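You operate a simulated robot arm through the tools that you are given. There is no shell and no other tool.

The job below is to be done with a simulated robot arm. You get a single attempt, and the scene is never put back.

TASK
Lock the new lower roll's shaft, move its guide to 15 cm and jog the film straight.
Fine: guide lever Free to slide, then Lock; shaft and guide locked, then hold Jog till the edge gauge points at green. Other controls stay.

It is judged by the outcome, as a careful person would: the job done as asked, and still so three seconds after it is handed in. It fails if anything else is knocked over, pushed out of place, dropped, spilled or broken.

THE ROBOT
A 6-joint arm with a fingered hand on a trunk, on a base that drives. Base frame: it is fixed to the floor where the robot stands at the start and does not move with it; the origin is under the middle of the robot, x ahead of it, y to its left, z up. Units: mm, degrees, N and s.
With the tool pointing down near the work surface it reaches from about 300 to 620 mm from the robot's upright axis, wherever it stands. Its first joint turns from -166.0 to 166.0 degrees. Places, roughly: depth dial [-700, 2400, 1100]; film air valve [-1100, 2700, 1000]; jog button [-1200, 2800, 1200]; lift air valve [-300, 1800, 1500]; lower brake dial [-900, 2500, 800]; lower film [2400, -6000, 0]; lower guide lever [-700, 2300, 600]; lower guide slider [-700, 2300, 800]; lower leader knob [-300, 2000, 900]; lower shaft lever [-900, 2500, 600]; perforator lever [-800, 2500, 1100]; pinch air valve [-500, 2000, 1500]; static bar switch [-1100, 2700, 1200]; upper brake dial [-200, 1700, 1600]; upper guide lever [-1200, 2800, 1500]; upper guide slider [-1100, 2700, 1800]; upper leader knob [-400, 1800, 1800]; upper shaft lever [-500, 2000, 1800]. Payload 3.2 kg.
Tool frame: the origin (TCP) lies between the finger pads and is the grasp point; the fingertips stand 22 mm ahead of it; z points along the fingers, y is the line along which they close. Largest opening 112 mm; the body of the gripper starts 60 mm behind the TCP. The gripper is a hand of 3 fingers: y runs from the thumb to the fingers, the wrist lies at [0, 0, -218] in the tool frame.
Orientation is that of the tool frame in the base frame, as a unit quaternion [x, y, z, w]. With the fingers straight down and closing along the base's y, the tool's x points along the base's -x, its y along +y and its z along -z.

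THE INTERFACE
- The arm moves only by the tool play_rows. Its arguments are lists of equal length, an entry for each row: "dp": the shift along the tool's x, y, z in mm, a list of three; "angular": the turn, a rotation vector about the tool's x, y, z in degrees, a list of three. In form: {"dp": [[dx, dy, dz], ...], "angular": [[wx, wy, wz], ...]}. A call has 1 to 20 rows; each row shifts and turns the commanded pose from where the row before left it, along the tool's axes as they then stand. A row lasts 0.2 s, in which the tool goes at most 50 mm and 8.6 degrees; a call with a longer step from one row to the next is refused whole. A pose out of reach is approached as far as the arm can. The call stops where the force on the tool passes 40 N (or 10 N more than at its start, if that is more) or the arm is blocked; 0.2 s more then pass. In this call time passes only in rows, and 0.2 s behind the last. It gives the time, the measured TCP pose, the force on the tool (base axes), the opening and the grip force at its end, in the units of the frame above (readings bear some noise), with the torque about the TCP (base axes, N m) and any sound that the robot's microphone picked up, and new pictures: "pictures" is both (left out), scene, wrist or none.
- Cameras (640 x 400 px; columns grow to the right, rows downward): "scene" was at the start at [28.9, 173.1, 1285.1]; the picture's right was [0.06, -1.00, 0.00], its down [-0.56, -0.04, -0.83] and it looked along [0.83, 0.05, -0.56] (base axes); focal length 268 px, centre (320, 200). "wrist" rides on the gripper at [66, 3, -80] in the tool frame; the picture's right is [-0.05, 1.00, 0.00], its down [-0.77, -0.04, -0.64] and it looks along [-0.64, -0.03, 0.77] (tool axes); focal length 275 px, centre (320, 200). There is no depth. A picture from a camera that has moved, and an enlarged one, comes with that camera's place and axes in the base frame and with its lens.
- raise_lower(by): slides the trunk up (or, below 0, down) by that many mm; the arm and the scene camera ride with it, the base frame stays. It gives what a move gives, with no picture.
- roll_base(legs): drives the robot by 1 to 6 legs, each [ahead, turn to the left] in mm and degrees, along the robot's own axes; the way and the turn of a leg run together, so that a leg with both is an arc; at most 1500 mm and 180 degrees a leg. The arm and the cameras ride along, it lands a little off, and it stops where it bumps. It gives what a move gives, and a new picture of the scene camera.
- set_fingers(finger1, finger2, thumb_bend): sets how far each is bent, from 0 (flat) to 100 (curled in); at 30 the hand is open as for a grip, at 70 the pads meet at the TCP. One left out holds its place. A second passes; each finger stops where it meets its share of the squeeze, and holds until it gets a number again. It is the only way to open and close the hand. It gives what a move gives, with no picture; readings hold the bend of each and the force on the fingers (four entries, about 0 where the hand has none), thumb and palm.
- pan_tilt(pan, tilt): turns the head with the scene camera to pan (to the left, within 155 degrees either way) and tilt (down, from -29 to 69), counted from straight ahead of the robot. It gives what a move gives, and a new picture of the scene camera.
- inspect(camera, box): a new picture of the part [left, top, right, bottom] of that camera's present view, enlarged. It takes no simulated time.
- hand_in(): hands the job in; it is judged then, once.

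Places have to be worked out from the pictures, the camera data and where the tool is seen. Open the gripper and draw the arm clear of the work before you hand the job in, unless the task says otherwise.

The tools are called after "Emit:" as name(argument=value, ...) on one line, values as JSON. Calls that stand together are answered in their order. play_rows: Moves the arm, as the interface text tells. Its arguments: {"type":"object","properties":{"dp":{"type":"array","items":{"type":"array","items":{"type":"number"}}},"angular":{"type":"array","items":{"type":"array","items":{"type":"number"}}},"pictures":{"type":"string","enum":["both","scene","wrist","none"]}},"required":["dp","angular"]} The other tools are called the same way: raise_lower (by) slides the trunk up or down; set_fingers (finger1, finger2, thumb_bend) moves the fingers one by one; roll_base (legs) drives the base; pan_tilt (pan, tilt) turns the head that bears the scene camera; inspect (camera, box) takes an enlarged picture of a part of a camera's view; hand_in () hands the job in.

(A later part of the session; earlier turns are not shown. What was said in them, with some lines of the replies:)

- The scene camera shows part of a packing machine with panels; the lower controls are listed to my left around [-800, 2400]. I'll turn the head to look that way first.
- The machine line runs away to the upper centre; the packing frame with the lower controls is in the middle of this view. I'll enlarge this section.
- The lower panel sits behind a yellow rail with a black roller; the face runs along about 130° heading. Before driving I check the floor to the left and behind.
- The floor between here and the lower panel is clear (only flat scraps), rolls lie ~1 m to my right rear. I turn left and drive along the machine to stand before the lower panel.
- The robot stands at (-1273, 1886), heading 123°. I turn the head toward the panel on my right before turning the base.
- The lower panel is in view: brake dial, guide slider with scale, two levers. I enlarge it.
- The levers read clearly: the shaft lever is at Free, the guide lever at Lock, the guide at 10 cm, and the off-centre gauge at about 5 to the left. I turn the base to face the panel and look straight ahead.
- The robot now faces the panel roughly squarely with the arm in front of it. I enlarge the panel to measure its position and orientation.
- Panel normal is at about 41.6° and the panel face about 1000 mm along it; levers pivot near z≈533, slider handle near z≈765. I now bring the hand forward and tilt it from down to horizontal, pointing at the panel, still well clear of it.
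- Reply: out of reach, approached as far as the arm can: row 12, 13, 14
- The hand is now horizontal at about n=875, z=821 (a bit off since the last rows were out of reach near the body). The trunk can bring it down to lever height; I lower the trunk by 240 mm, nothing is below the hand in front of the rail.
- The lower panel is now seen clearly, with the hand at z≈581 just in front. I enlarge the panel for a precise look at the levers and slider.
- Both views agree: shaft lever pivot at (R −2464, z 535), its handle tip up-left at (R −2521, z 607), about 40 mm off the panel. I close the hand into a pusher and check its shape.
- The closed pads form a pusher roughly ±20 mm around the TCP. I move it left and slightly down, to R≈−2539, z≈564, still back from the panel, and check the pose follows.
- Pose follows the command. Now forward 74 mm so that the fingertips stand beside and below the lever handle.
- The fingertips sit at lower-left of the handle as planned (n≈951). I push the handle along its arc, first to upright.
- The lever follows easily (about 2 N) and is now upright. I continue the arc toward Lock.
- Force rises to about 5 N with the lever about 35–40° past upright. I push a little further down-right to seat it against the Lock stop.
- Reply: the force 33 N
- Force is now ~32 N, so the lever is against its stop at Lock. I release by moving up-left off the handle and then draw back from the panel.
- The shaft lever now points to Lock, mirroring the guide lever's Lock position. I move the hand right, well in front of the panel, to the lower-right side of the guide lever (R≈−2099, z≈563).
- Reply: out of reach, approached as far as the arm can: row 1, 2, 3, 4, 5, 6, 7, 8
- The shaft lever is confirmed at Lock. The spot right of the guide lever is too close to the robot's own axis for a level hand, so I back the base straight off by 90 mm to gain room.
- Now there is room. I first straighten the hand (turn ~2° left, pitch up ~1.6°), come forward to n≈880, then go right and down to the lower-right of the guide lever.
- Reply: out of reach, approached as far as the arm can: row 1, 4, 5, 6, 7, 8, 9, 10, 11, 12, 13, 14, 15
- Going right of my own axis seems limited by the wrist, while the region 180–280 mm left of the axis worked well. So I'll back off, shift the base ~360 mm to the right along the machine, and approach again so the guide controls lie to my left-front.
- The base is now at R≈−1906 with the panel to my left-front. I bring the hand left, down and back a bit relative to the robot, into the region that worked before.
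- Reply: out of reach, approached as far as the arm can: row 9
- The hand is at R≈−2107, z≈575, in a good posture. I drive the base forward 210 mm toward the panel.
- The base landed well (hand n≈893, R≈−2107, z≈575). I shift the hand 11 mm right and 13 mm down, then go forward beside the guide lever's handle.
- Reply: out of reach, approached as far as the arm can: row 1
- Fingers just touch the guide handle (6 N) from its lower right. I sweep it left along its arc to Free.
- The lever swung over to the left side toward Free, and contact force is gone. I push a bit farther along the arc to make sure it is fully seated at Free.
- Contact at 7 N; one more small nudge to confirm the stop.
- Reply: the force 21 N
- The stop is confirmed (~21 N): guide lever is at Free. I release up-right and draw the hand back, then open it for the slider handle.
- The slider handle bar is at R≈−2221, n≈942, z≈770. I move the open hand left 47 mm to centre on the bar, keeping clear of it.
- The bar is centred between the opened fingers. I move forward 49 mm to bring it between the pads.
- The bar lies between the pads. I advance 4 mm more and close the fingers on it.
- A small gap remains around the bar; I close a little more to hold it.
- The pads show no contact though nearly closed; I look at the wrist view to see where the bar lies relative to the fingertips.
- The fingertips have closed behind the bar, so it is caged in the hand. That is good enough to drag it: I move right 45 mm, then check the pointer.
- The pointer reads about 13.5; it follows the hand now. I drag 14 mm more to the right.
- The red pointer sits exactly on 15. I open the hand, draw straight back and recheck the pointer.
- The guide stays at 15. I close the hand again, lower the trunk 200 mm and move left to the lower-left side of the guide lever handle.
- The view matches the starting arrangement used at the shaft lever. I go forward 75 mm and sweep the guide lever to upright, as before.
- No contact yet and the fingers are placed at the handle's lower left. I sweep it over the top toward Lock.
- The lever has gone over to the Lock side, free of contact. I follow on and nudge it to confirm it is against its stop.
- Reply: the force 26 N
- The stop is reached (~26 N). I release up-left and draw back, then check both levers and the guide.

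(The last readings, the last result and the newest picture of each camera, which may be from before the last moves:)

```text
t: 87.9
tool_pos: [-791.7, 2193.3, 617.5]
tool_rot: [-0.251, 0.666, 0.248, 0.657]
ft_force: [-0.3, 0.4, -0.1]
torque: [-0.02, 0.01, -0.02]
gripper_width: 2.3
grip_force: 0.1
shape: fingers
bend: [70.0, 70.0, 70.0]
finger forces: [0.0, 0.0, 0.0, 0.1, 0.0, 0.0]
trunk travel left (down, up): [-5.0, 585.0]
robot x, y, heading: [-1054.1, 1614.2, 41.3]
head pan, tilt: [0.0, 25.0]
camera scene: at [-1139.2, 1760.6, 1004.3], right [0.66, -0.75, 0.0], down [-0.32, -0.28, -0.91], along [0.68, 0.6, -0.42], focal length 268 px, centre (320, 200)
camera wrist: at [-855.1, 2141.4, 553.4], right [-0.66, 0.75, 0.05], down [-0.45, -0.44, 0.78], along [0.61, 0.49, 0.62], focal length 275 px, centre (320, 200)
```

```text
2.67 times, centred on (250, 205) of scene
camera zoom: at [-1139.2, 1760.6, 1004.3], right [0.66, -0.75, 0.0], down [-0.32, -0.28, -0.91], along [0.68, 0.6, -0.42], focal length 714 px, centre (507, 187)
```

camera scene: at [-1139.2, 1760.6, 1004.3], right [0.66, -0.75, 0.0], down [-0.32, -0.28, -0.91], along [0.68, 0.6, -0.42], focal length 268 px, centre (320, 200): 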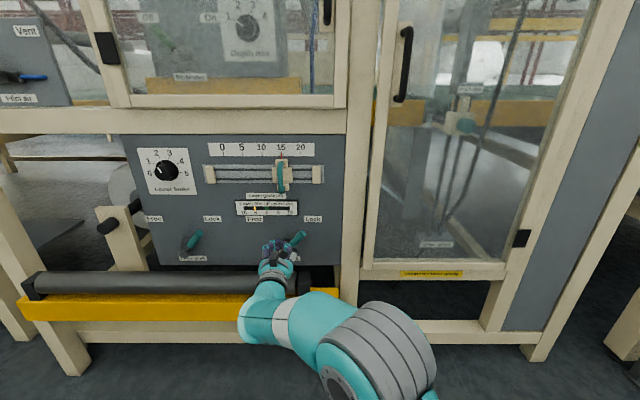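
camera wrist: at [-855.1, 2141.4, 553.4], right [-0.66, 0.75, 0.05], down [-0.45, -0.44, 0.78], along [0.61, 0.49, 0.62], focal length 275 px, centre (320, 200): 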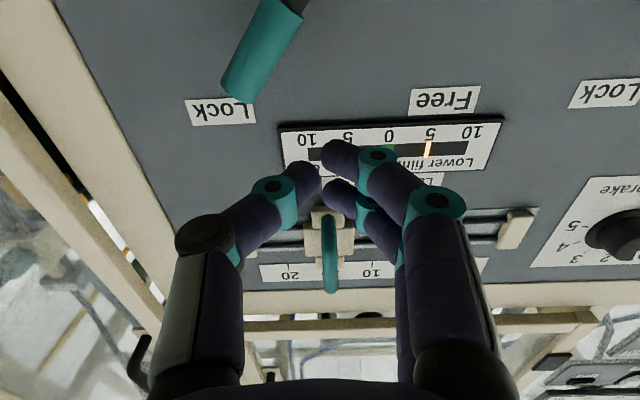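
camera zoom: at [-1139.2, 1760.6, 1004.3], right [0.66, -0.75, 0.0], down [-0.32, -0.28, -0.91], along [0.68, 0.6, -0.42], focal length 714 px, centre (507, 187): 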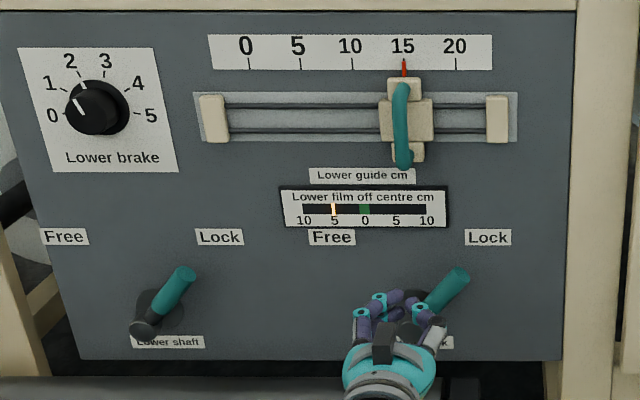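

Both levers read Lock and the guide reads 15. Now for the Jog button, at about R≈−2910, z≈1213: I back the base off, drive left along the machine and turn to face it again.

Emit:
roll_base(legs=[[-300, 0], [0, 90.2], [774, 0], [0, -90]])

Emit:
pan_tilt(pan=10, tilt=5)

```text
t: 101.3
tool_pos: [-1537.6, 2579.8, 618.7]
tool_rot: [-0.255, 0.664, 0.252, 0.656]
ft_force: [-0.3, -0.2, 0.4]
torque: [-0.03, 0.0, -0.02]
gripper_width: 2.4
grip_force: 0.0
shape: fingers
bend: [70.0, 70.0, 70.0]
finger forces: [0.0, 0.0, 0.0, 0.0, 0.0, 0.0]
trunk travel left (down, up): [-5.0, 585.0]
robot x, y, heading: [-1792.0, 1993.1, 42.0]
head pan, tilt: [0.0, 25.0]
camera scene: at [-1881.2, 2142.5, 1004.3], right [0.67, -0.74, 0.0], down [-0.31, -0.28, -0.91], along [0.67, 0.61, -0.42], focal length 268 px, centre (320, 200)
```

scene: 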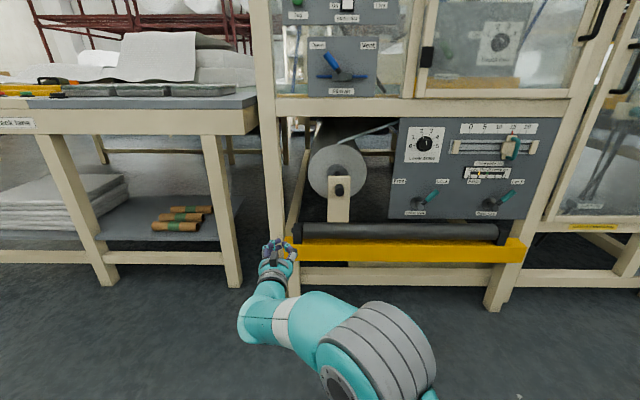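

```text
t: 102.2
tool_pos: [-1538.2, 2580.0, 617.5]
tool_rot: [-0.255, 0.665, 0.251, 0.656]
ft_force: [1.0, 0.7, 0.7]
torque: [0.02, -0.01, 0.01]
gripper_width: 2.6
grip_force: 0.1
shape: fingers
bend: [70.0, 70.0, 70.0]
finger forces: [0.1, 0.0, 0.1, 0.1, 0.0, 0.0]
trunk travel left (down, up): [-5.0, 585.0]
robot x, y, heading: [-1795.6, 1998.3, 41.7]
head pan, tilt: [10.0, 5.0]
camera scene: at [-1893.1, 2153.2, 1036.6], right [0.79, -0.62, 0.0], down [-0.05, -0.07, -1.0], along [0.61, 0.78, -0.09], focal length 268 px, centre (320, 200)
```

scene: 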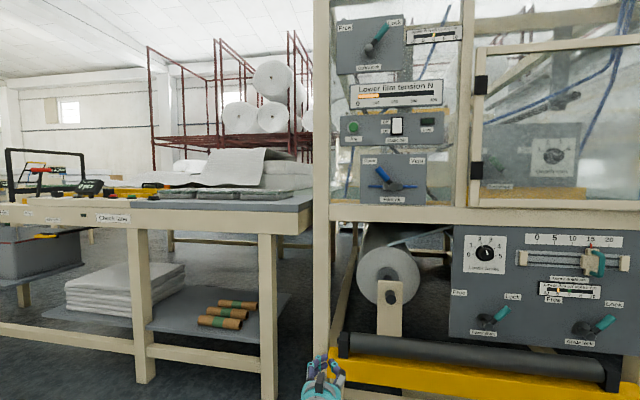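

The robot now faces the jog panel with the workbench set further back. I enlarge the jog panel.

Emit:
inspect(camera="scene", box=[310, 60, 470, 220])

```text
2.50 times, centred on (390, 140) of scene
camera zoom: at [-1893.1, 2153.2, 1036.6], right [0.79, -0.62, 0.0], down [-0.05, -0.07, -1.0], along [0.61, 0.78, -0.09], focal length 669 px, centre (145, 350)
```

zoom: 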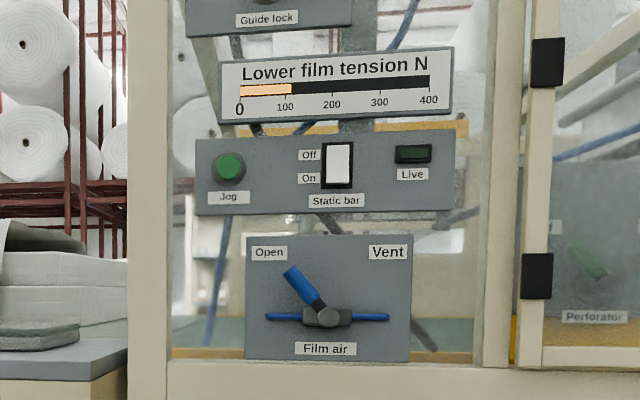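

The Jog button is a green mushroom with clear surroundings. I raise the trunk fully while clear of the machine so the hand comes near z≈1200.

Emit:
raise_lower(by=580)

Emit:
pan_tilt(pan=-40, tilt=40)

```text
refused: 580 is not a number from -400 to 400
```

```text
t: 103.3
tool_pos: [-1536.8, 2579.1, 617.9]
tool_rot: [-0.255, 0.665, 0.251, 0.656]
ft_force: [0.0, -0.2, 1.1]
torque: [-0.03, -0.02, -0.03]
gripper_width: 2.6
grip_force: 0.3
shape: fingers
bend: [70.0, 70.0, 70.0]
finger forces: [0.1, 0.0, 0.0, 0.1, 0.0, 0.0]
trunk travel left (down, up): [-5.0, 585.0]
robot x, y, heading: [-1796.9, 1995.6, 41.8]
head pan, tilt: [-40.0, 40.0]
camera scene: at [-1864.7, 2083.9, 981.0], right [0.03, -1.0, 0.0], down [-0.64, -0.02, -0.77], along [0.77, 0.03, -0.64], focal length 268 px, centre (320, 200)
```

scene: 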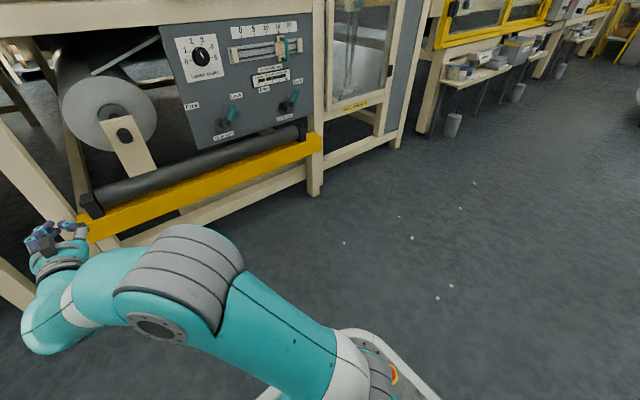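

Each trunk step is limited to 400 mm; the panel view to the right is not hidden by the arm. I raise in two steps.

Emit:
raise_lower(by=400)

Emit:
raise_lower(by=180)

Emit:
pan_tilt(pan=5, tilt=30)

```text
t: 107.2
tool_pos: [-1537.7, 2580.4, 1019.0]
tool_rot: [-0.256, 0.665, 0.252, 0.655]
ft_force: [-0.1, -0.1, -0.4]
torque: [0.02, -0.02, -0.02]
gripper_width: 2.1
grip_force: 0.1
shape: fingers
bend: [70.0, 70.0, 70.0]
finger forces: [0.1, 0.1, 0.0, 0.1, 0.0, 0.0]
trunk travel left (down, up): [-405.0, 185.0]
robot x, y, heading: [-1792.3, 1992.3, 41.9]
head pan, tilt: [-40.0, 40.0]
```

```text
t: 109.2
tool_pos: [-1537.5, 2579.2, 1198.5]
tool_rot: [-0.256, 0.664, 0.252, 0.656]
ft_force: [0.0, -0.5, 0.5]
torque: [0.02, 0.01, 0.02]
gripper_width: 2.4
grip_force: 0.0
shape: fingers
bend: [70.0, 70.0, 70.0]
finger forces: [0.0, 0.0, 0.1, 0.0, 0.0, 0.1]
trunk travel left (down, up): [-585.0, 5.0]
robot x, y, heading: [-1792.0, 1991.7, 42.1]
head pan, tilt: [-40.0, 40.0]
```

```text
t: 110.3
tool_pos: [-1538.9, 2580.1, 1197.9]
tool_rot: [-0.256, 0.664, 0.252, 0.655]
ft_force: [-0.1, -0.1, 0.8]
torque: [-0.01, -0.04, -0.02]
gripper_width: 2.4
grip_force: 0.1
shape: fingers
bend: [70.0, 70.0, 70.0]
finger forces: [0.0, 0.1, 0.0, 0.0, 0.0, 0.0]
trunk travel left (down, up): [-585.0, 5.0]
robot x, y, heading: [-1793.3, 1997.6, 42.1]
head pan, tilt: [5.0, 30.0]
camera scene: at [-1888.0, 2147.0, 1576.3], right [0.73, -0.68, 0.0], down [-0.34, -0.37, -0.87], along [0.59, 0.63, -0.5], focal length 268 px, centre (320, 200)
```

scene: 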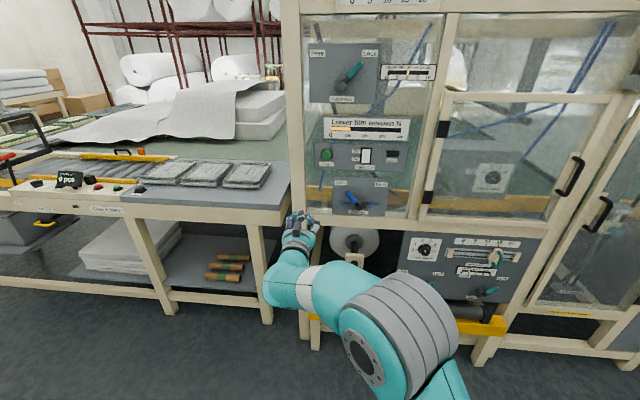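

The hand is at z≈1198 at R≈−2950. I drive forward 310 mm toward the panel; the hand will still be about 100 mm short of the button.

Emit:
roll_base(legs=[[310, 0]])

Emit:
inspect(camera="wrist", box=[0, 0, 640, 400])

Emit:
inspect(camera="scene", box=[220, 150, 460, 300])

```text
t: 112.4
tool_pos: [-1302.6, 2788.5, 1197.2]
tool_rot: [-0.254, 0.665, 0.251, 0.656]
ft_force: [0.8, 0.0, 0.6]
torque: [0.02, 0.04, 0.0]
gripper_width: 2.4
grip_force: 0.1
shape: fingers
bend: [70.0, 70.0, 70.0]
finger forces: [0.0, 0.0, 0.0, 0.1, 0.0, 0.0]
trunk travel left (down, up): [-585.0, 5.0]
robot x, y, heading: [-1559.6, 2202.5, 41.7]
head pan, tilt: [5.0, 30.0]
camera scene: at [-1653.9, 2356.6, 1576.3], right [0.73, -0.69, 0.0], down [-0.34, -0.36, -0.87], along [0.59, 0.63, -0.5], focal length 268 px, centre (320, 200)
```

scene: 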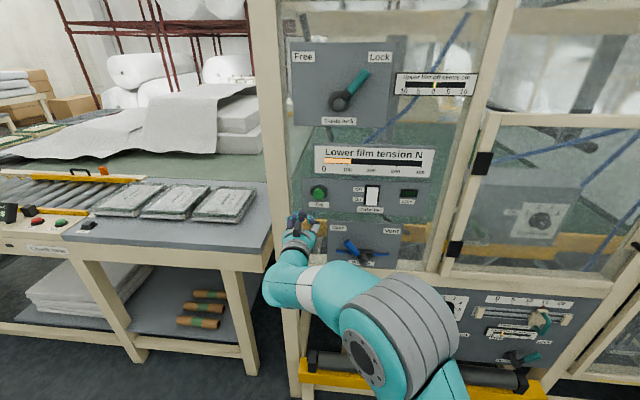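

```text
1.00 times, centred on (320, 200) of wrist (not enlarged: the box is as wide or as high as the picture)
camera zoom: at [-1366.0, 2735.2, 1133.2], right [-0.67, 0.74, 0.05], down [-0.44, -0.44, 0.78], along [0.6, 0.5, 0.62], focal length 275 px, centre (320, 200)
```

zoom: 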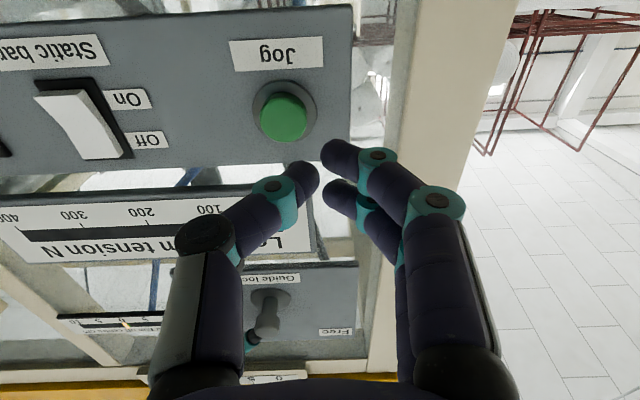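

```text
2.67 times, centred on (340, 225) of scene
camera zoom: at [-1653.9, 2356.6, 1576.3], right [0.73, -0.69, 0.0], down [-0.34, -0.36, -0.87], along [0.59, 0.63, -0.5], focal length 714 px, centre (267, 133)
```

zoom: 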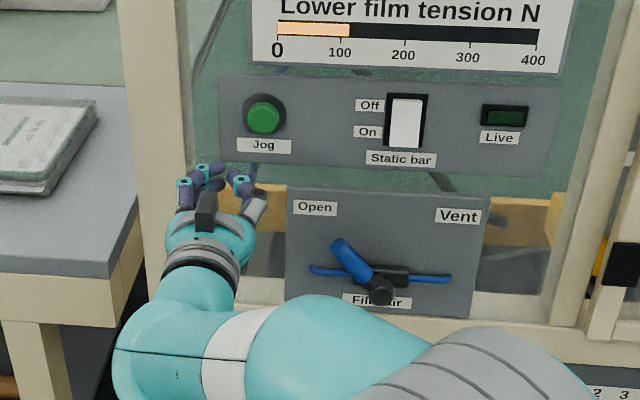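

The two views place the button face at R≈−2922, z≈1213, n≈987. I check that the off-centre gauge is readable from this head pose, then line up with the button.

Emit:
play_rows(dp=[[-8, -14, 0], [-8.3, -13.5, 0]], angular=[[0, 0, 0], [0, 0, 0]], pictures="wrist")

Emit:
inspect(camera="scene", box=[480, 285, 576, 345])

Emit:
inspect(camera="scene", box=[260, 160, 420, 260])

```text
t: 113.0
tool_pos: [-1284.5, 2767.0, 1214.2]
tool_rot: [-0.254, 0.665, 0.251, 0.655]
ft_force: [-0.2, -0.1, 0.4]
torque: [0.02, -0.01, 0.01]
gripper_width: 2.4
grip_force: 0.1
shape: fingers
bend: [70.0, 70.0, 70.0]
finger forces: [0.0, 0.1, 0.0, 0.0, 0.0, 0.0]
trunk travel left (down, up): [-585.0, 5.0]
robot x, y, heading: [-1564.3, 2206.2, 41.8]
head pan, tilt: [5.0, 30.0]
camera wrist: at [-1348.4, 2714.3, 1149.1], right [-0.67, 0.74, 0.05], down [-0.44, -0.44, 0.78], along [0.6, 0.5, 0.62], focal length 275 px, centre (320, 200)
```

wrist: 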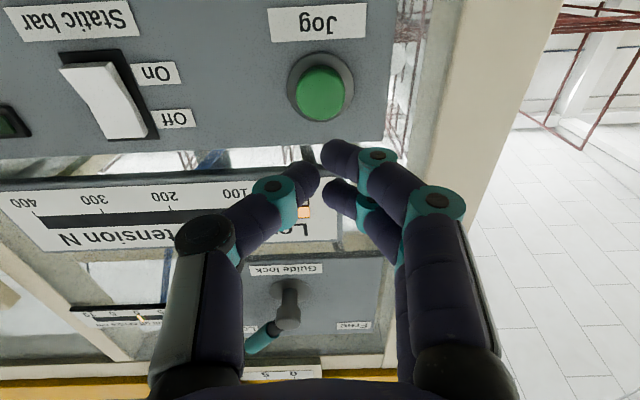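

```text
6.67 times, centred on (528, 315) of scene
camera zoom: at [-1654.5, 2355.6, 1576.3], right [0.73, -0.69, 0.0], down [-0.34, -0.36, -0.87], along [0.59, 0.63, -0.5], focal length 1784 px, centre (-1067, -567)
```

zoom: 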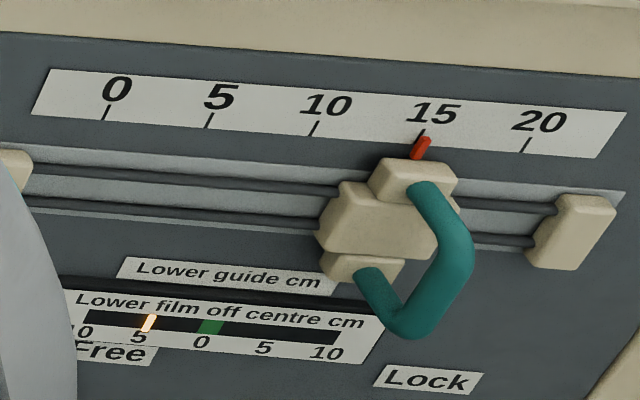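

```text
4.00 times, centred on (340, 210) of scene
camera zoom: at [-1654.5, 2355.6, 1576.3], right [0.73, -0.69, 0.0], down [-0.34, -0.36, -0.87], along [0.59, 0.63, -0.5], focal length 1070 px, centre (240, 160)
```

zoom: 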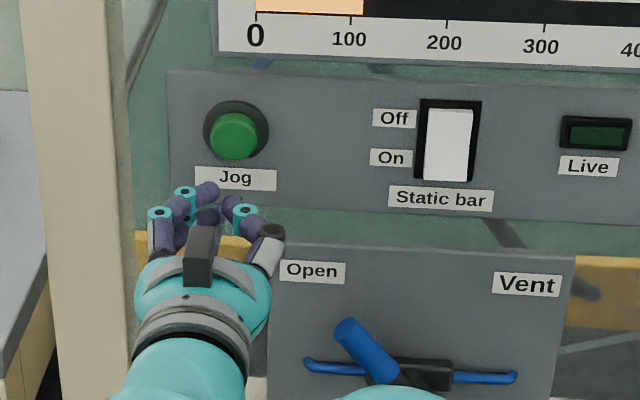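

The gauge is readable just beside my elbow (pointer at ~5 left, green at 0). I move forward 65 mm, still short of the button, and recheck both.

Emit:
play_rows(dp=[[0, 0, 22], [0, 0, 22], [0, 0, 21]], angular=[[0, 0, 0], [0, 0, 0], [0, 0, 0]], pictures="wrist")

Emit:
inspect(camera="scene", box=[480, 285, 576, 345])

Emit:
inspect(camera="scene", box=[260, 160, 420, 260])

```text
t: 113.8
tool_pos: [-1237.2, 2810.5, 1213.8]
tool_rot: [-0.255, 0.665, 0.251, 0.656]
ft_force: [-0.8, 0.6, 0.0]
torque: [0.02, -0.01, 0.0]
gripper_width: 2.2
grip_force: 0.1
shape: fingers
bend: [70.0, 70.0, 70.0]
finger forces: [0.0, 0.0, 0.1, 0.0, 0.0, 0.1]
trunk travel left (down, up): [-585.0, 5.0]
robot x, y, heading: [-1564.6, 2202.0, 41.8]
head pan, tilt: [5.0, 30.0]
camera wrist: at [-1300.4, 2758.3, 1149.1], right [-0.67, 0.74, 0.05], down [-0.44, -0.44, 0.78], along [0.6, 0.5, 0.62], focal length 275 px, centre (320, 200)
```

wrist: 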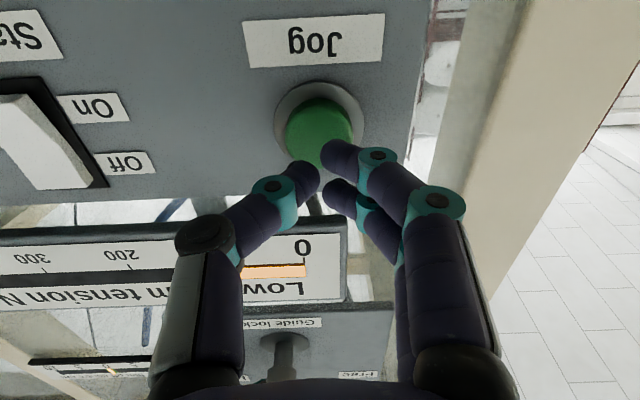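

```text
6.67 times, centred on (528, 315) of scene
camera zoom: at [-1654.2, 2356.3, 1576.3], right [0.73, -0.69, 0.0], down [-0.34, -0.36, -0.87], along [0.59, 0.63, -0.5], focal length 1784 px, centre (-1067, -567)
```

zoom: 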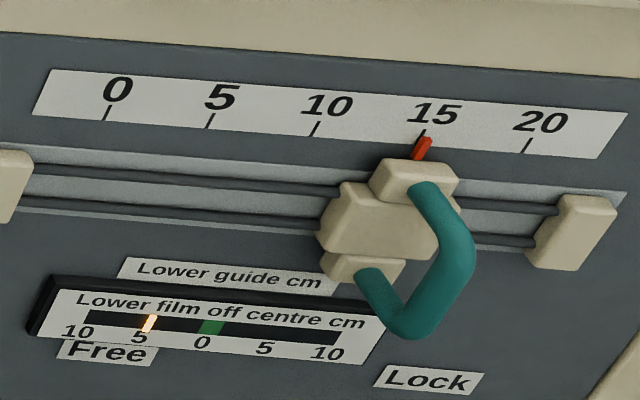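

```text
4.00 times, centred on (340, 210) of scene
camera zoom: at [-1654.2, 2356.3, 1576.3], right [0.73, -0.69, 0.0], down [-0.34, -0.36, -0.87], along [0.59, 0.63, -0.5], focal length 1070 px, centre (240, 160)
```

zoom: 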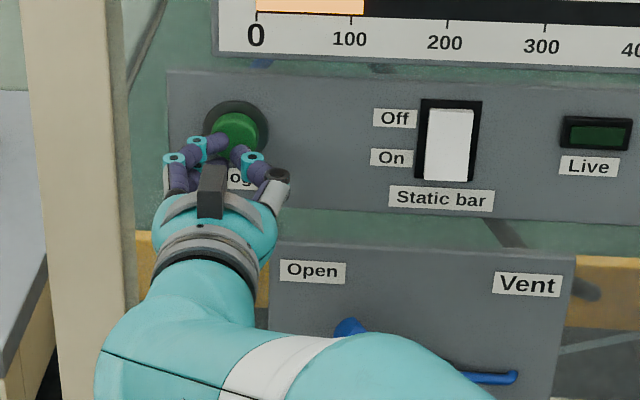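

Now the gauge is fully visible and the fingertips are centred on the button. I move forward 15 mm more, then check force and gauge.

Emit:
play_rows(dp=[[0, 0, 8], [0, 0, 7]], angular=[[0, 0, 0], [0, 0, 0]], pictures="none")

Emit:
inspect(camera="scene", box=[480, 320, 544, 360])

Emit:
inspect(camera="wrist", box=[220, 60, 420, 260])

```text
t: 114.4
tool_pos: [-1225.6, 2821.4, 1212.6]
tool_rot: [-0.254, 0.665, 0.25, 0.656]
ft_force: [-0.1, 0.7, -0.6]
torque: [0.01, 0.01, -0.01]
gripper_width: 2.6
grip_force: 0.0
shape: fingers
bend: [70.0, 70.0, 70.0]
finger forces: [0.1, 0.0, 0.0, 0.0, 0.1, 0.0]
trunk travel left (down, up): [-585.0, 5.0]
robot x, y, heading: [-1560.8, 2203.8, 41.4]
head pan, tilt: [5.0, 30.0]
```

```text
10.00 times, centred on (512, 340) of scene
camera zoom: at [-1654.4, 2356.1, 1576.3], right [0.73, -0.69, 0.0], down [-0.34, -0.36, -0.87], along [0.59, 0.63, -0.5], focal length 2675 px, centre (-1600, -1200)
```

zoom: 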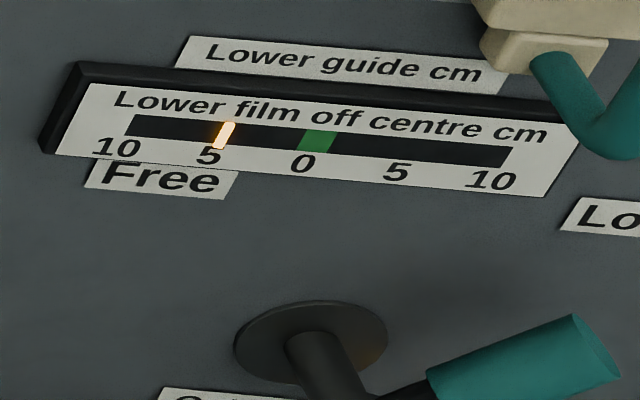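

```text
2.00 times, centred on (320, 160) of wrist
camera zoom: at [-1289.5, 2769.0, 1148.0], right [-0.67, 0.74, 0.05], down [-0.44, -0.44, 0.78], along [0.6, 0.5, 0.62], focal length 551 px, centre (320, 280)
```

zoom: 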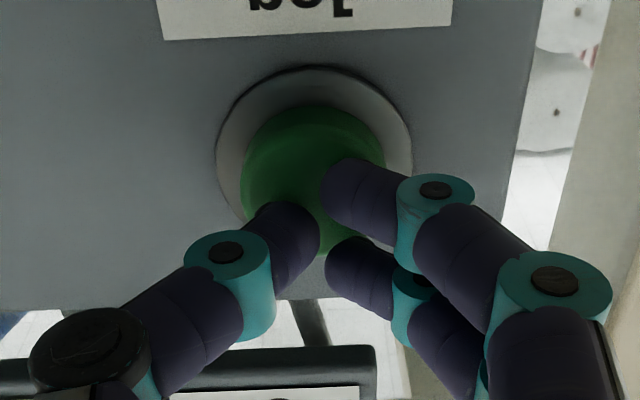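

No contact yet (0 N). I advance 6 mm in small steps and recheck the gauge.

Emit:
play_rows(dp=[[0, 0, 3], [0, 0, 3]], angular=[[0, 0, 0], [0, 0, 0]], pictures="none")

Emit:
inspect(camera="scene", box=[480, 320, 544, 360])

```text
t: 115.0
tool_pos: [-1222.0, 2825.4, 1213.1]
tool_rot: [-0.255, 0.664, 0.251, 0.656]
ft_force: [-1.2, -0.7, 0.0]
torque: [0.02, -0.01, -0.01]
gripper_width: 2.2
grip_force: 1.4
shape: fingers
bend: [70.0, 70.0, 70.0]
finger forces: [0.4, 0.3, 0.1, 0.1, 1.7, 0.0]
trunk travel left (down, up): [-585.0, 5.0]
robot x, y, heading: [-1564.9, 2205.1, 41.6]
head pan, tilt: [5.0, 30.0]
heard: click
```

```text
10.00 times, centred on (512, 340) of scene
camera zoom: at [-1655.0, 2355.7, 1576.3], right [0.73, -0.69, 0.0], down [-0.34, -0.36, -0.87], along [0.59, 0.63, -0.5], focal length 2675 px, centre (-1600, -1200)
```

zoom: 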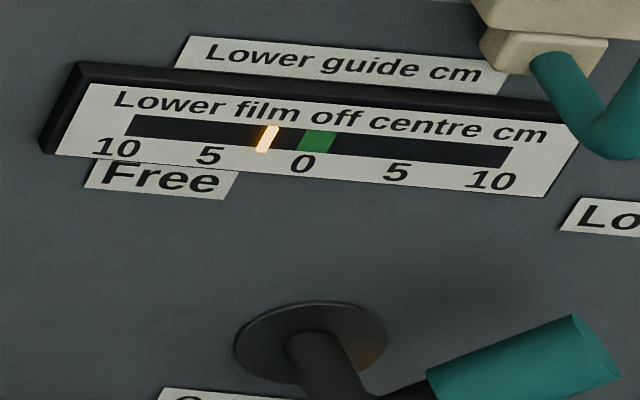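

The button clicked and the gauge moved quickly from −4.8 to about −2.5. It moves fast, so I release now to measure, then finish with a short press.

Emit:
play_rows(dp=[[0, 0, -15]], angular=[[0, 0, 0]], pictures="none")

Emit:
inspect(camera="scene", box=[480, 320, 544, 360])

```text
t: 115.4
tool_pos: [-1232.7, 2814.1, 1213.0]
tool_rot: [-0.254, 0.665, 0.25, 0.656]
ft_force: [1.1, 0.1, 0.3]
torque: [0.05, 0.05, -0.01]
gripper_width: 2.2
grip_force: 0.1
shape: fingers
bend: [70.0, 70.0, 70.0]
finger forces: [0.0, 0.1, 0.0, 0.0, 0.0, 0.1]
trunk travel left (down, up): [-585.0, 5.0]
robot x, y, heading: [-1562.0, 2205.8, 41.8]
head pan, tilt: [5.0, 30.0]
```

```text
10.00 times, centred on (512, 340) of scene
camera zoom: at [-1654.8, 2355.6, 1576.3], right [0.73, -0.69, 0.0], down [-0.34, -0.36, -0.87], along [0.59, 0.63, -0.5], focal length 2675 px, centre (-1600, -1200)
```

zoom: 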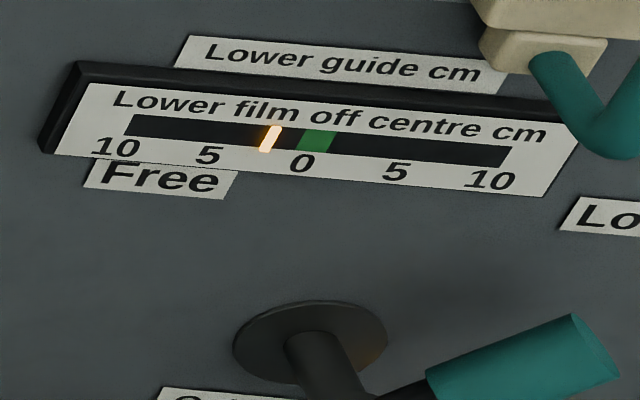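

The press moved the pointer about 2.5 cm and it now rests at about −2.4, so repeating the same press should land it on green. First I return to the pre-contact point, then press the same way.

Emit:
play_rows(dp=[[0, 0, 9]], angular=[[0, 0, 0]], pictures="none")

Emit:
inspect(camera="scene", box=[480, 320, 544, 360])

```text
t: 115.8
tool_pos: [-1225.3, 2821.5, 1213.1]
tool_rot: [-0.255, 0.665, 0.251, 0.655]
ft_force: [0.5, -0.4, 0.1]
torque: [0.02, -0.02, 0.02]
gripper_width: 2.4
grip_force: 0.1
shape: fingers
bend: [70.0, 70.0, 70.0]
finger forces: [0.0, 0.0, 0.1, 0.0, 0.0, 0.1]
trunk travel left (down, up): [-585.0, 5.0]
robot x, y, heading: [-1564.1, 2203.3, 41.7]
head pan, tilt: [5.0, 30.0]
```

```text
10.00 times, centred on (512, 340) of scene
camera zoom: at [-1654.4, 2356.2, 1576.3], right [0.73, -0.69, 0.0], down [-0.34, -0.36, -0.87], along [0.59, 0.63, -0.5], focal length 2675 px, centre (-1600, -1200)
```

zoom: 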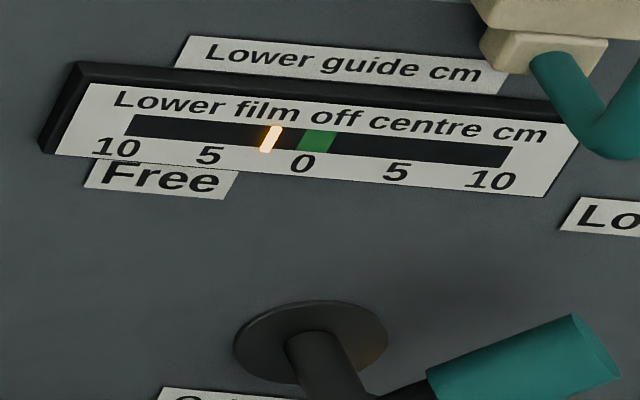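

The pointer holds at about −2.4 and there is no contact. I repeat the same 6 mm press.

Emit:
play_rows(dp=[[0, 0, 3], [0, 0, 3]], angular=[[0, 0, 0], [0, 0, 0]], pictures="none")

Emit:
inspect(camera="scene", box=[480, 320, 544, 360])

```text
t: 116.4
tool_pos: [-1220.9, 2823.9, 1214.3]
tool_rot: [-0.255, 0.665, 0.25, 0.656]
ft_force: [-1.7, -1.7, -0.9]
torque: [-0.02, 0.0, -0.04]
gripper_width: 2.2
grip_force: 1.9
shape: fingers
bend: [70.0, 70.0, 70.0]
finger forces: [0.3, 0.3, 0.0, 0.0, 1.5, 0.0]
trunk travel left (down, up): [-585.0, 5.0]
robot x, y, heading: [-1559.9, 2205.5, 41.8]
head pan, tilt: [5.0, 30.0]
heard: click
```

```text
10.00 times, centred on (512, 340) of scene
camera zoom: at [-1655.0, 2355.7, 1576.3], right [0.73, -0.69, 0.0], down [-0.34, -0.36, -0.87], along [0.59, 0.63, -0.5], focal length 2675 px, centre (-1600, -1200)
```

zoom: 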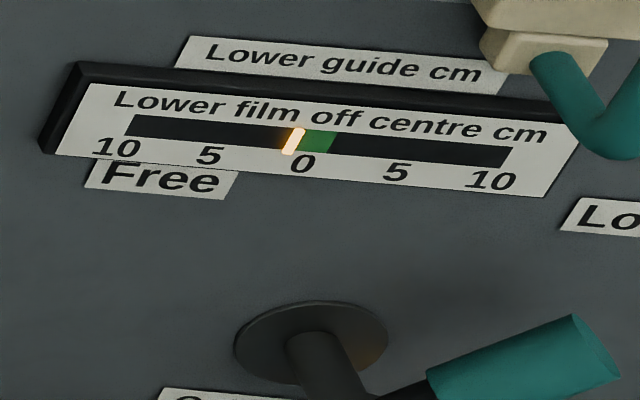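

The pointer is now at about −1.2 and each press roughly halves the error, so it converges to centre. I keep holding the button another 0.4 s and check.

Emit:
play_rows(dp=[[0, 0, 0.5]], angular=[[0, 0, 0]], pictures="none")

Emit:
inspect(camera="scene", box=[480, 320, 544, 360])

```text
t: 116.8
tool_pos: [-1220.3, 2824.5, 1213.4]
tool_rot: [-0.254, 0.665, 0.25, 0.656]
ft_force: [-2.3, -1.3, 0.3]
torque: [0.02, 0.02, 0.01]
gripper_width: 2.2
grip_force: 0.7
shape: fingers
bend: [70.0, 70.0, 70.0]
finger forces: [0.4, 0.4, 0.0, 0.1, 1.7, 0.1]
trunk travel left (down, up): [-585.0, 5.0]
robot x, y, heading: [-1561.3, 2208.7, 41.7]
head pan, tilt: [5.0, 30.0]
```

```text
10.00 times, centred on (512, 340) of scene
camera zoom: at [-1655.0, 2355.6, 1576.3], right [0.73, -0.69, 0.0], down [-0.34, -0.36, -0.87], along [0.59, 0.63, -0.5], focal length 2675 px, centre (-1600, -1200)
```

zoom: 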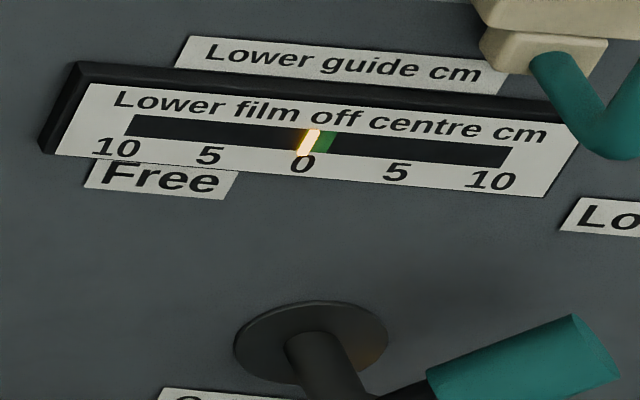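

The pointer has entered the green zone; I hold a bit longer to centre it.

Emit:
play_rows(dp=[[0, 0, 0]], angular=[[0, 0, 0]], pictures="none")

Emit:
inspect(camera="scene", box=[480, 320, 544, 360])

```text
t: 117.2
tool_pos: [-1221.0, 2824.1, 1213.1]
tool_rot: [-0.255, 0.665, 0.251, 0.655]
ft_force: [-2.2, -1.2, 0.9]
torque: [0.04, 0.02, 0.0]
gripper_width: 2.1
grip_force: 2.0
shape: fingers
bend: [70.0, 70.0, 70.0]
finger forces: [0.4, 0.5, 0.0, 0.0, 1.5, 0.1]
trunk travel left (down, up): [-585.0, 5.0]
robot x, y, heading: [-1563.0, 2204.1, 42.0]
head pan, tilt: [5.0, 30.0]
```

```text
10.00 times, centred on (512, 340) of scene
camera zoom: at [-1655.1, 2355.6, 1576.3], right [0.73, -0.69, 0.0], down [-0.34, -0.36, -0.87], along [0.59, 0.63, -0.5], focal length 2675 px, centre (-1600, -1200)
```

zoom: 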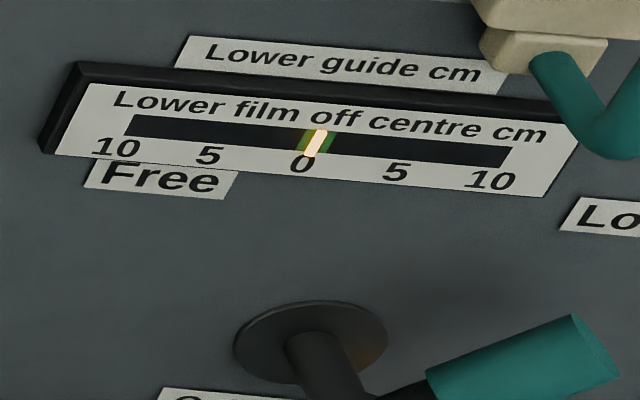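

The pointer is centred on green. I release the button straight back and check the gauge afterwards.

Emit:
play_rows(dp=[[0, 0, -15], [0, 0, -25], [0, 0, -25], [0, 0, -25]], angular=[[0, 0, 0], [0, 0, 0], [0, 0, 0], [0, 0, 0]], pictures="both")

Emit:
inspect(camera="scene", box=[480, 320, 544, 360])

```text
t: 118.2
tool_pos: [-1287.5, 2763.7, 1213.9]
tool_rot: [-0.253, 0.665, 0.25, 0.656]
ft_force: [-0.4, 1.1, -0.1]
torque: [-0.01, -0.03, 0.0]
gripper_width: 2.5
grip_force: 0.0
shape: fingers
bend: [70.0, 70.0, 70.0]
finger forces: [0.0, 0.0, 0.1, 0.0, 0.1, 0.0]
trunk travel left (down, up): [-585.0, 5.0]
robot x, y, heading: [-1560.3, 2203.0, 41.7]
head pan, tilt: [5.0, 30.0]
camera scene: at [-1654.8, 2355.6, 1576.3], right [0.73, -0.69, 0.0], down [-0.34, -0.36, -0.87], along [0.59, 0.63, -0.5], focal length 268 px, centre (320, 200)
camera wrist: at [-1351.0, 2711.0, 1149.0], right [-0.67, 0.74, 0.05], down [-0.44, -0.44, 0.78], along [0.6, 0.5, 0.62], focal length 275 px, centre (320, 200)
```

scene: 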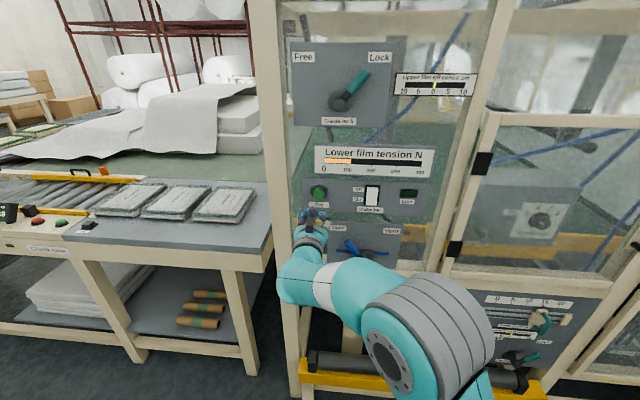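
wrist: 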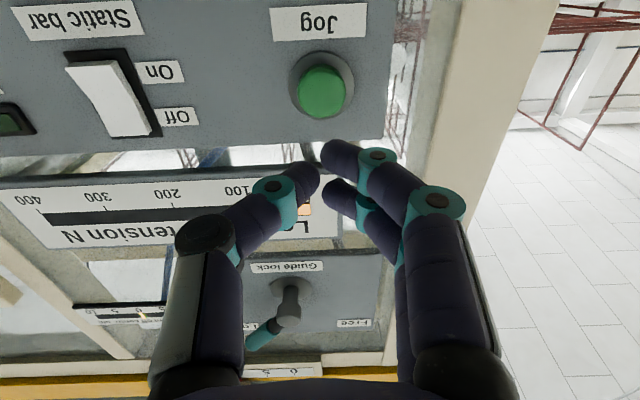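

```text
10.00 times, centred on (512, 340) of scene
camera zoom: at [-1654.8, 2355.6, 1576.3], right [0.73, -0.69, 0.0], down [-0.34, -0.36, -0.87], along [0.59, 0.63, -0.5], focal length 2675 px, centre (-1600, -1200)
```

zoom: 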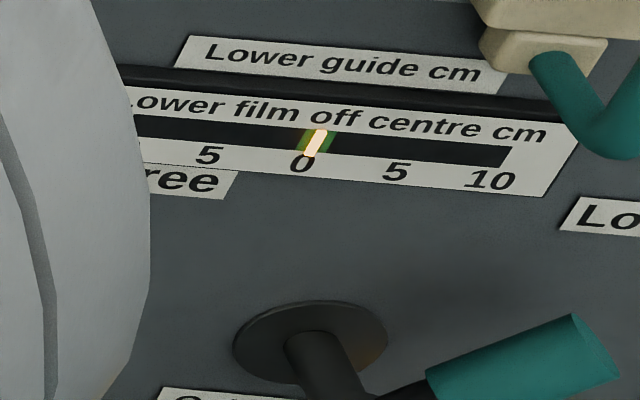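

The gauge stays centred on green after release. I open the hand, back the base well away and take a final look at the whole panel.

Emit:
set_fingers(finger1=30, finger2=30, thumb_bend=30)

Emit:
roll_base(legs=[[-350, 0]])

Emit:
pan_tilt(pan=-20, tilt=35)

```text
t: 119.2
tool_pos: [-1288.3, 2763.8, 1214.8]
tool_rot: [-0.255, 0.665, 0.251, 0.656]
ft_force: [-0.7, 0.5, -0.4]
torque: [0.03, 0.0, 0.01]
gripper_width: 111.2
grip_force: 0.0
shape: fingers
bend: [30.0, 30.0, 30.0]
finger forces: [0.0, 0.0, 0.0, 0.1, 0.0, 0.1]
trunk travel left (down, up): [-585.0, 5.0]
robot x, y, heading: [-1564.6, 2204.9, 41.8]
head pan, tilt: [5.0, 30.0]
```

```text
t: 121.5
tool_pos: [-1547.2, 2533.8, 1213.4]
tool_rot: [-0.255, 0.664, 0.252, 0.656]
ft_force: [0.2, -0.2, 0.1]
torque: [0.0, 0.0, 0.0]
gripper_width: 111.1
grip_force: 0.0
shape: fingers
bend: [30.0, 30.0, 30.0]
finger forces: [0.0, 0.0, 0.0, 0.0, 0.1, 0.0]
trunk travel left (down, up): [-585.0, 5.0]
robot x, y, heading: [-1817.6, 1973.8, 41.9]
head pan, tilt: [5.0, 30.0]
camera scene: at [-1913.0, 2124.3, 1576.3], right [0.73, -0.68, 0.0], down [-0.34, -0.37, -0.87], along [0.59, 0.63, -0.5], focal length 268 px, centre (320, 200)
```

scene: 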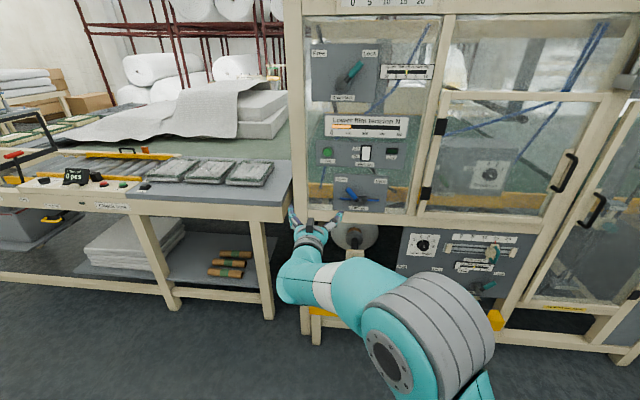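

```text
t: 122.3
tool_pos: [-1547.5, 2534.8, 1213.8]
tool_rot: [-0.256, 0.664, 0.252, 0.656]
ft_force: [0.4, -0.8, -0.3]
torque: [0.01, -0.02, 0.0]
gripper_width: 111.2
grip_force: 0.1
shape: fingers
bend: [30.0, 30.0, 30.0]
finger forces: [0.1, 0.0, 0.0, 0.0, 0.1, 0.0]
trunk travel left (down, up): [-585.0, 5.0]
robot x, y, heading: [-1819.1, 1972.0, 42.1]
head pan, tilt: [-20.0, 35.0]
camera scene: at [-1892.5, 2091.8, 1568.5], right [0.38, -0.93, 0.0], down [-0.53, -0.22, -0.82], along [0.76, 0.31, -0.57], focal length 268 px, centre (320, 200)
```

scene: 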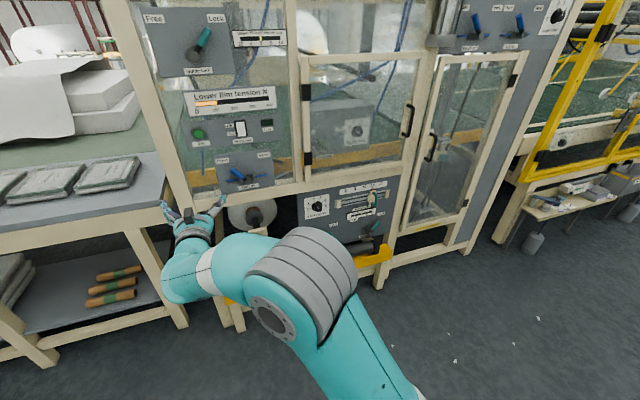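

The arm is clear of the machine. The elbow hides part of the panel, so I lower the trunk and look once more at the levers.

Emit:
raise_lower(by=-350)

Emit:
pan_tilt(pan=-25, tilt=25)

Emit:
inspect(camera="scene", box=[240, 120, 480, 270])

```text
t: 125.8
tool_pos: [-1547.4, 2534.4, 864.5]
tool_rot: [-0.256, 0.664, 0.253, 0.655]
ft_force: [-0.9, 0.4, 0.9]
torque: [0.01, 0.01, 0.06]
gripper_width: 111.3
grip_force: 0.0
shape: fingers
bend: [30.0, 30.0, 30.0]
finger forces: [0.1, 0.0, 0.0, 0.0, 0.0, 0.0]
trunk travel left (down, up): [-235.0, 355.0]
robot x, y, heading: [-1819.5, 1974.1, 41.9]
head pan, tilt: [-20.0, 35.0]
```

```text
t: 126.5
tool_pos: [-1547.3, 2535.1, 864.2]
tool_rot: [-0.256, 0.665, 0.252, 0.655]
ft_force: [0.3, -0.6, -0.5]
torque: [0.04, 0.03, 0.0]
gripper_width: 111.2
grip_force: 0.0
shape: fingers
bend: [30.0, 30.0, 30.0]
finger forces: [0.0, 0.0, 0.1, 0.0, 0.0, 0.0]
trunk travel left (down, up): [-235.0, 355.0]
robot x, y, heading: [-1817.3, 1971.6, 42.2]
head pan, tilt: [-25.0, 25.0]
camera scene: at [-1886.0, 2085.6, 1234.2], right [0.29, -0.96, 0.0], down [-0.4, -0.12, -0.91], along [0.87, 0.27, -0.42], focal length 268 px, centre (320, 200)
```

scene: 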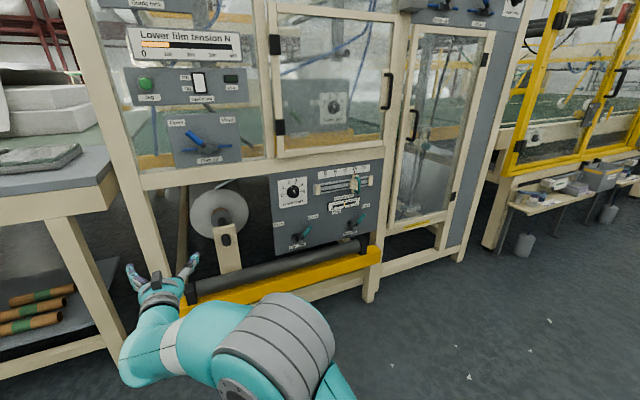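

```text
2.67 times, centred on (360, 195) of scene
camera zoom: at [-1886.0, 2085.6, 1234.2], right [0.29, -0.96, 0.0], down [-0.4, -0.12, -0.91], along [0.87, 0.27, -0.42], focal length 714 px, centre (213, 213)
```

zoom: 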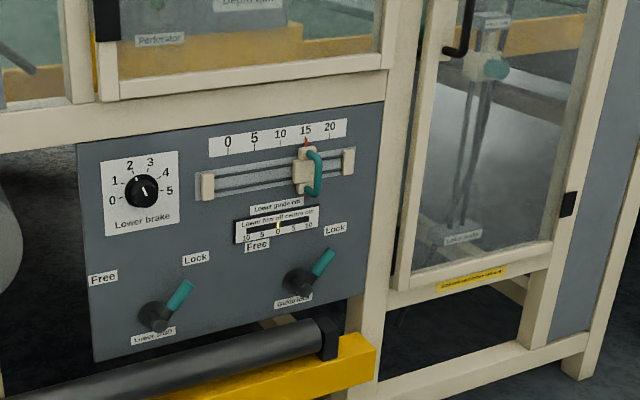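

Both levers are at Lock, the guide reads 15, the gauge points at green and nothing else has changed. The hand is open and clear of the machine, so I hand the job in.

Emit:
hand_in()

```text
The job is handed in.
```

The lower roll is set as you asked, and I've handed the job in. I checked the panel from a distance before doing so.

- **Shaft:** the lower shaft lever is at Lock, pushed firmly against its stop.
- **Guide:** I moved the lever to Free, slid the guide from 10 to 15 cm, then locked it again. The pointer sits on the 15 mark.
- **Film:** with both levers locked, I pressed Jog in two goes. The first was a short press because the gauge moved faster than expected, and the second I held until the pointer reached the middle of the green. It was still there when I looked again before handing in.

I touched no other controls, and nothing was knocked or moved. The hand is open and the robot stands back from the machine.
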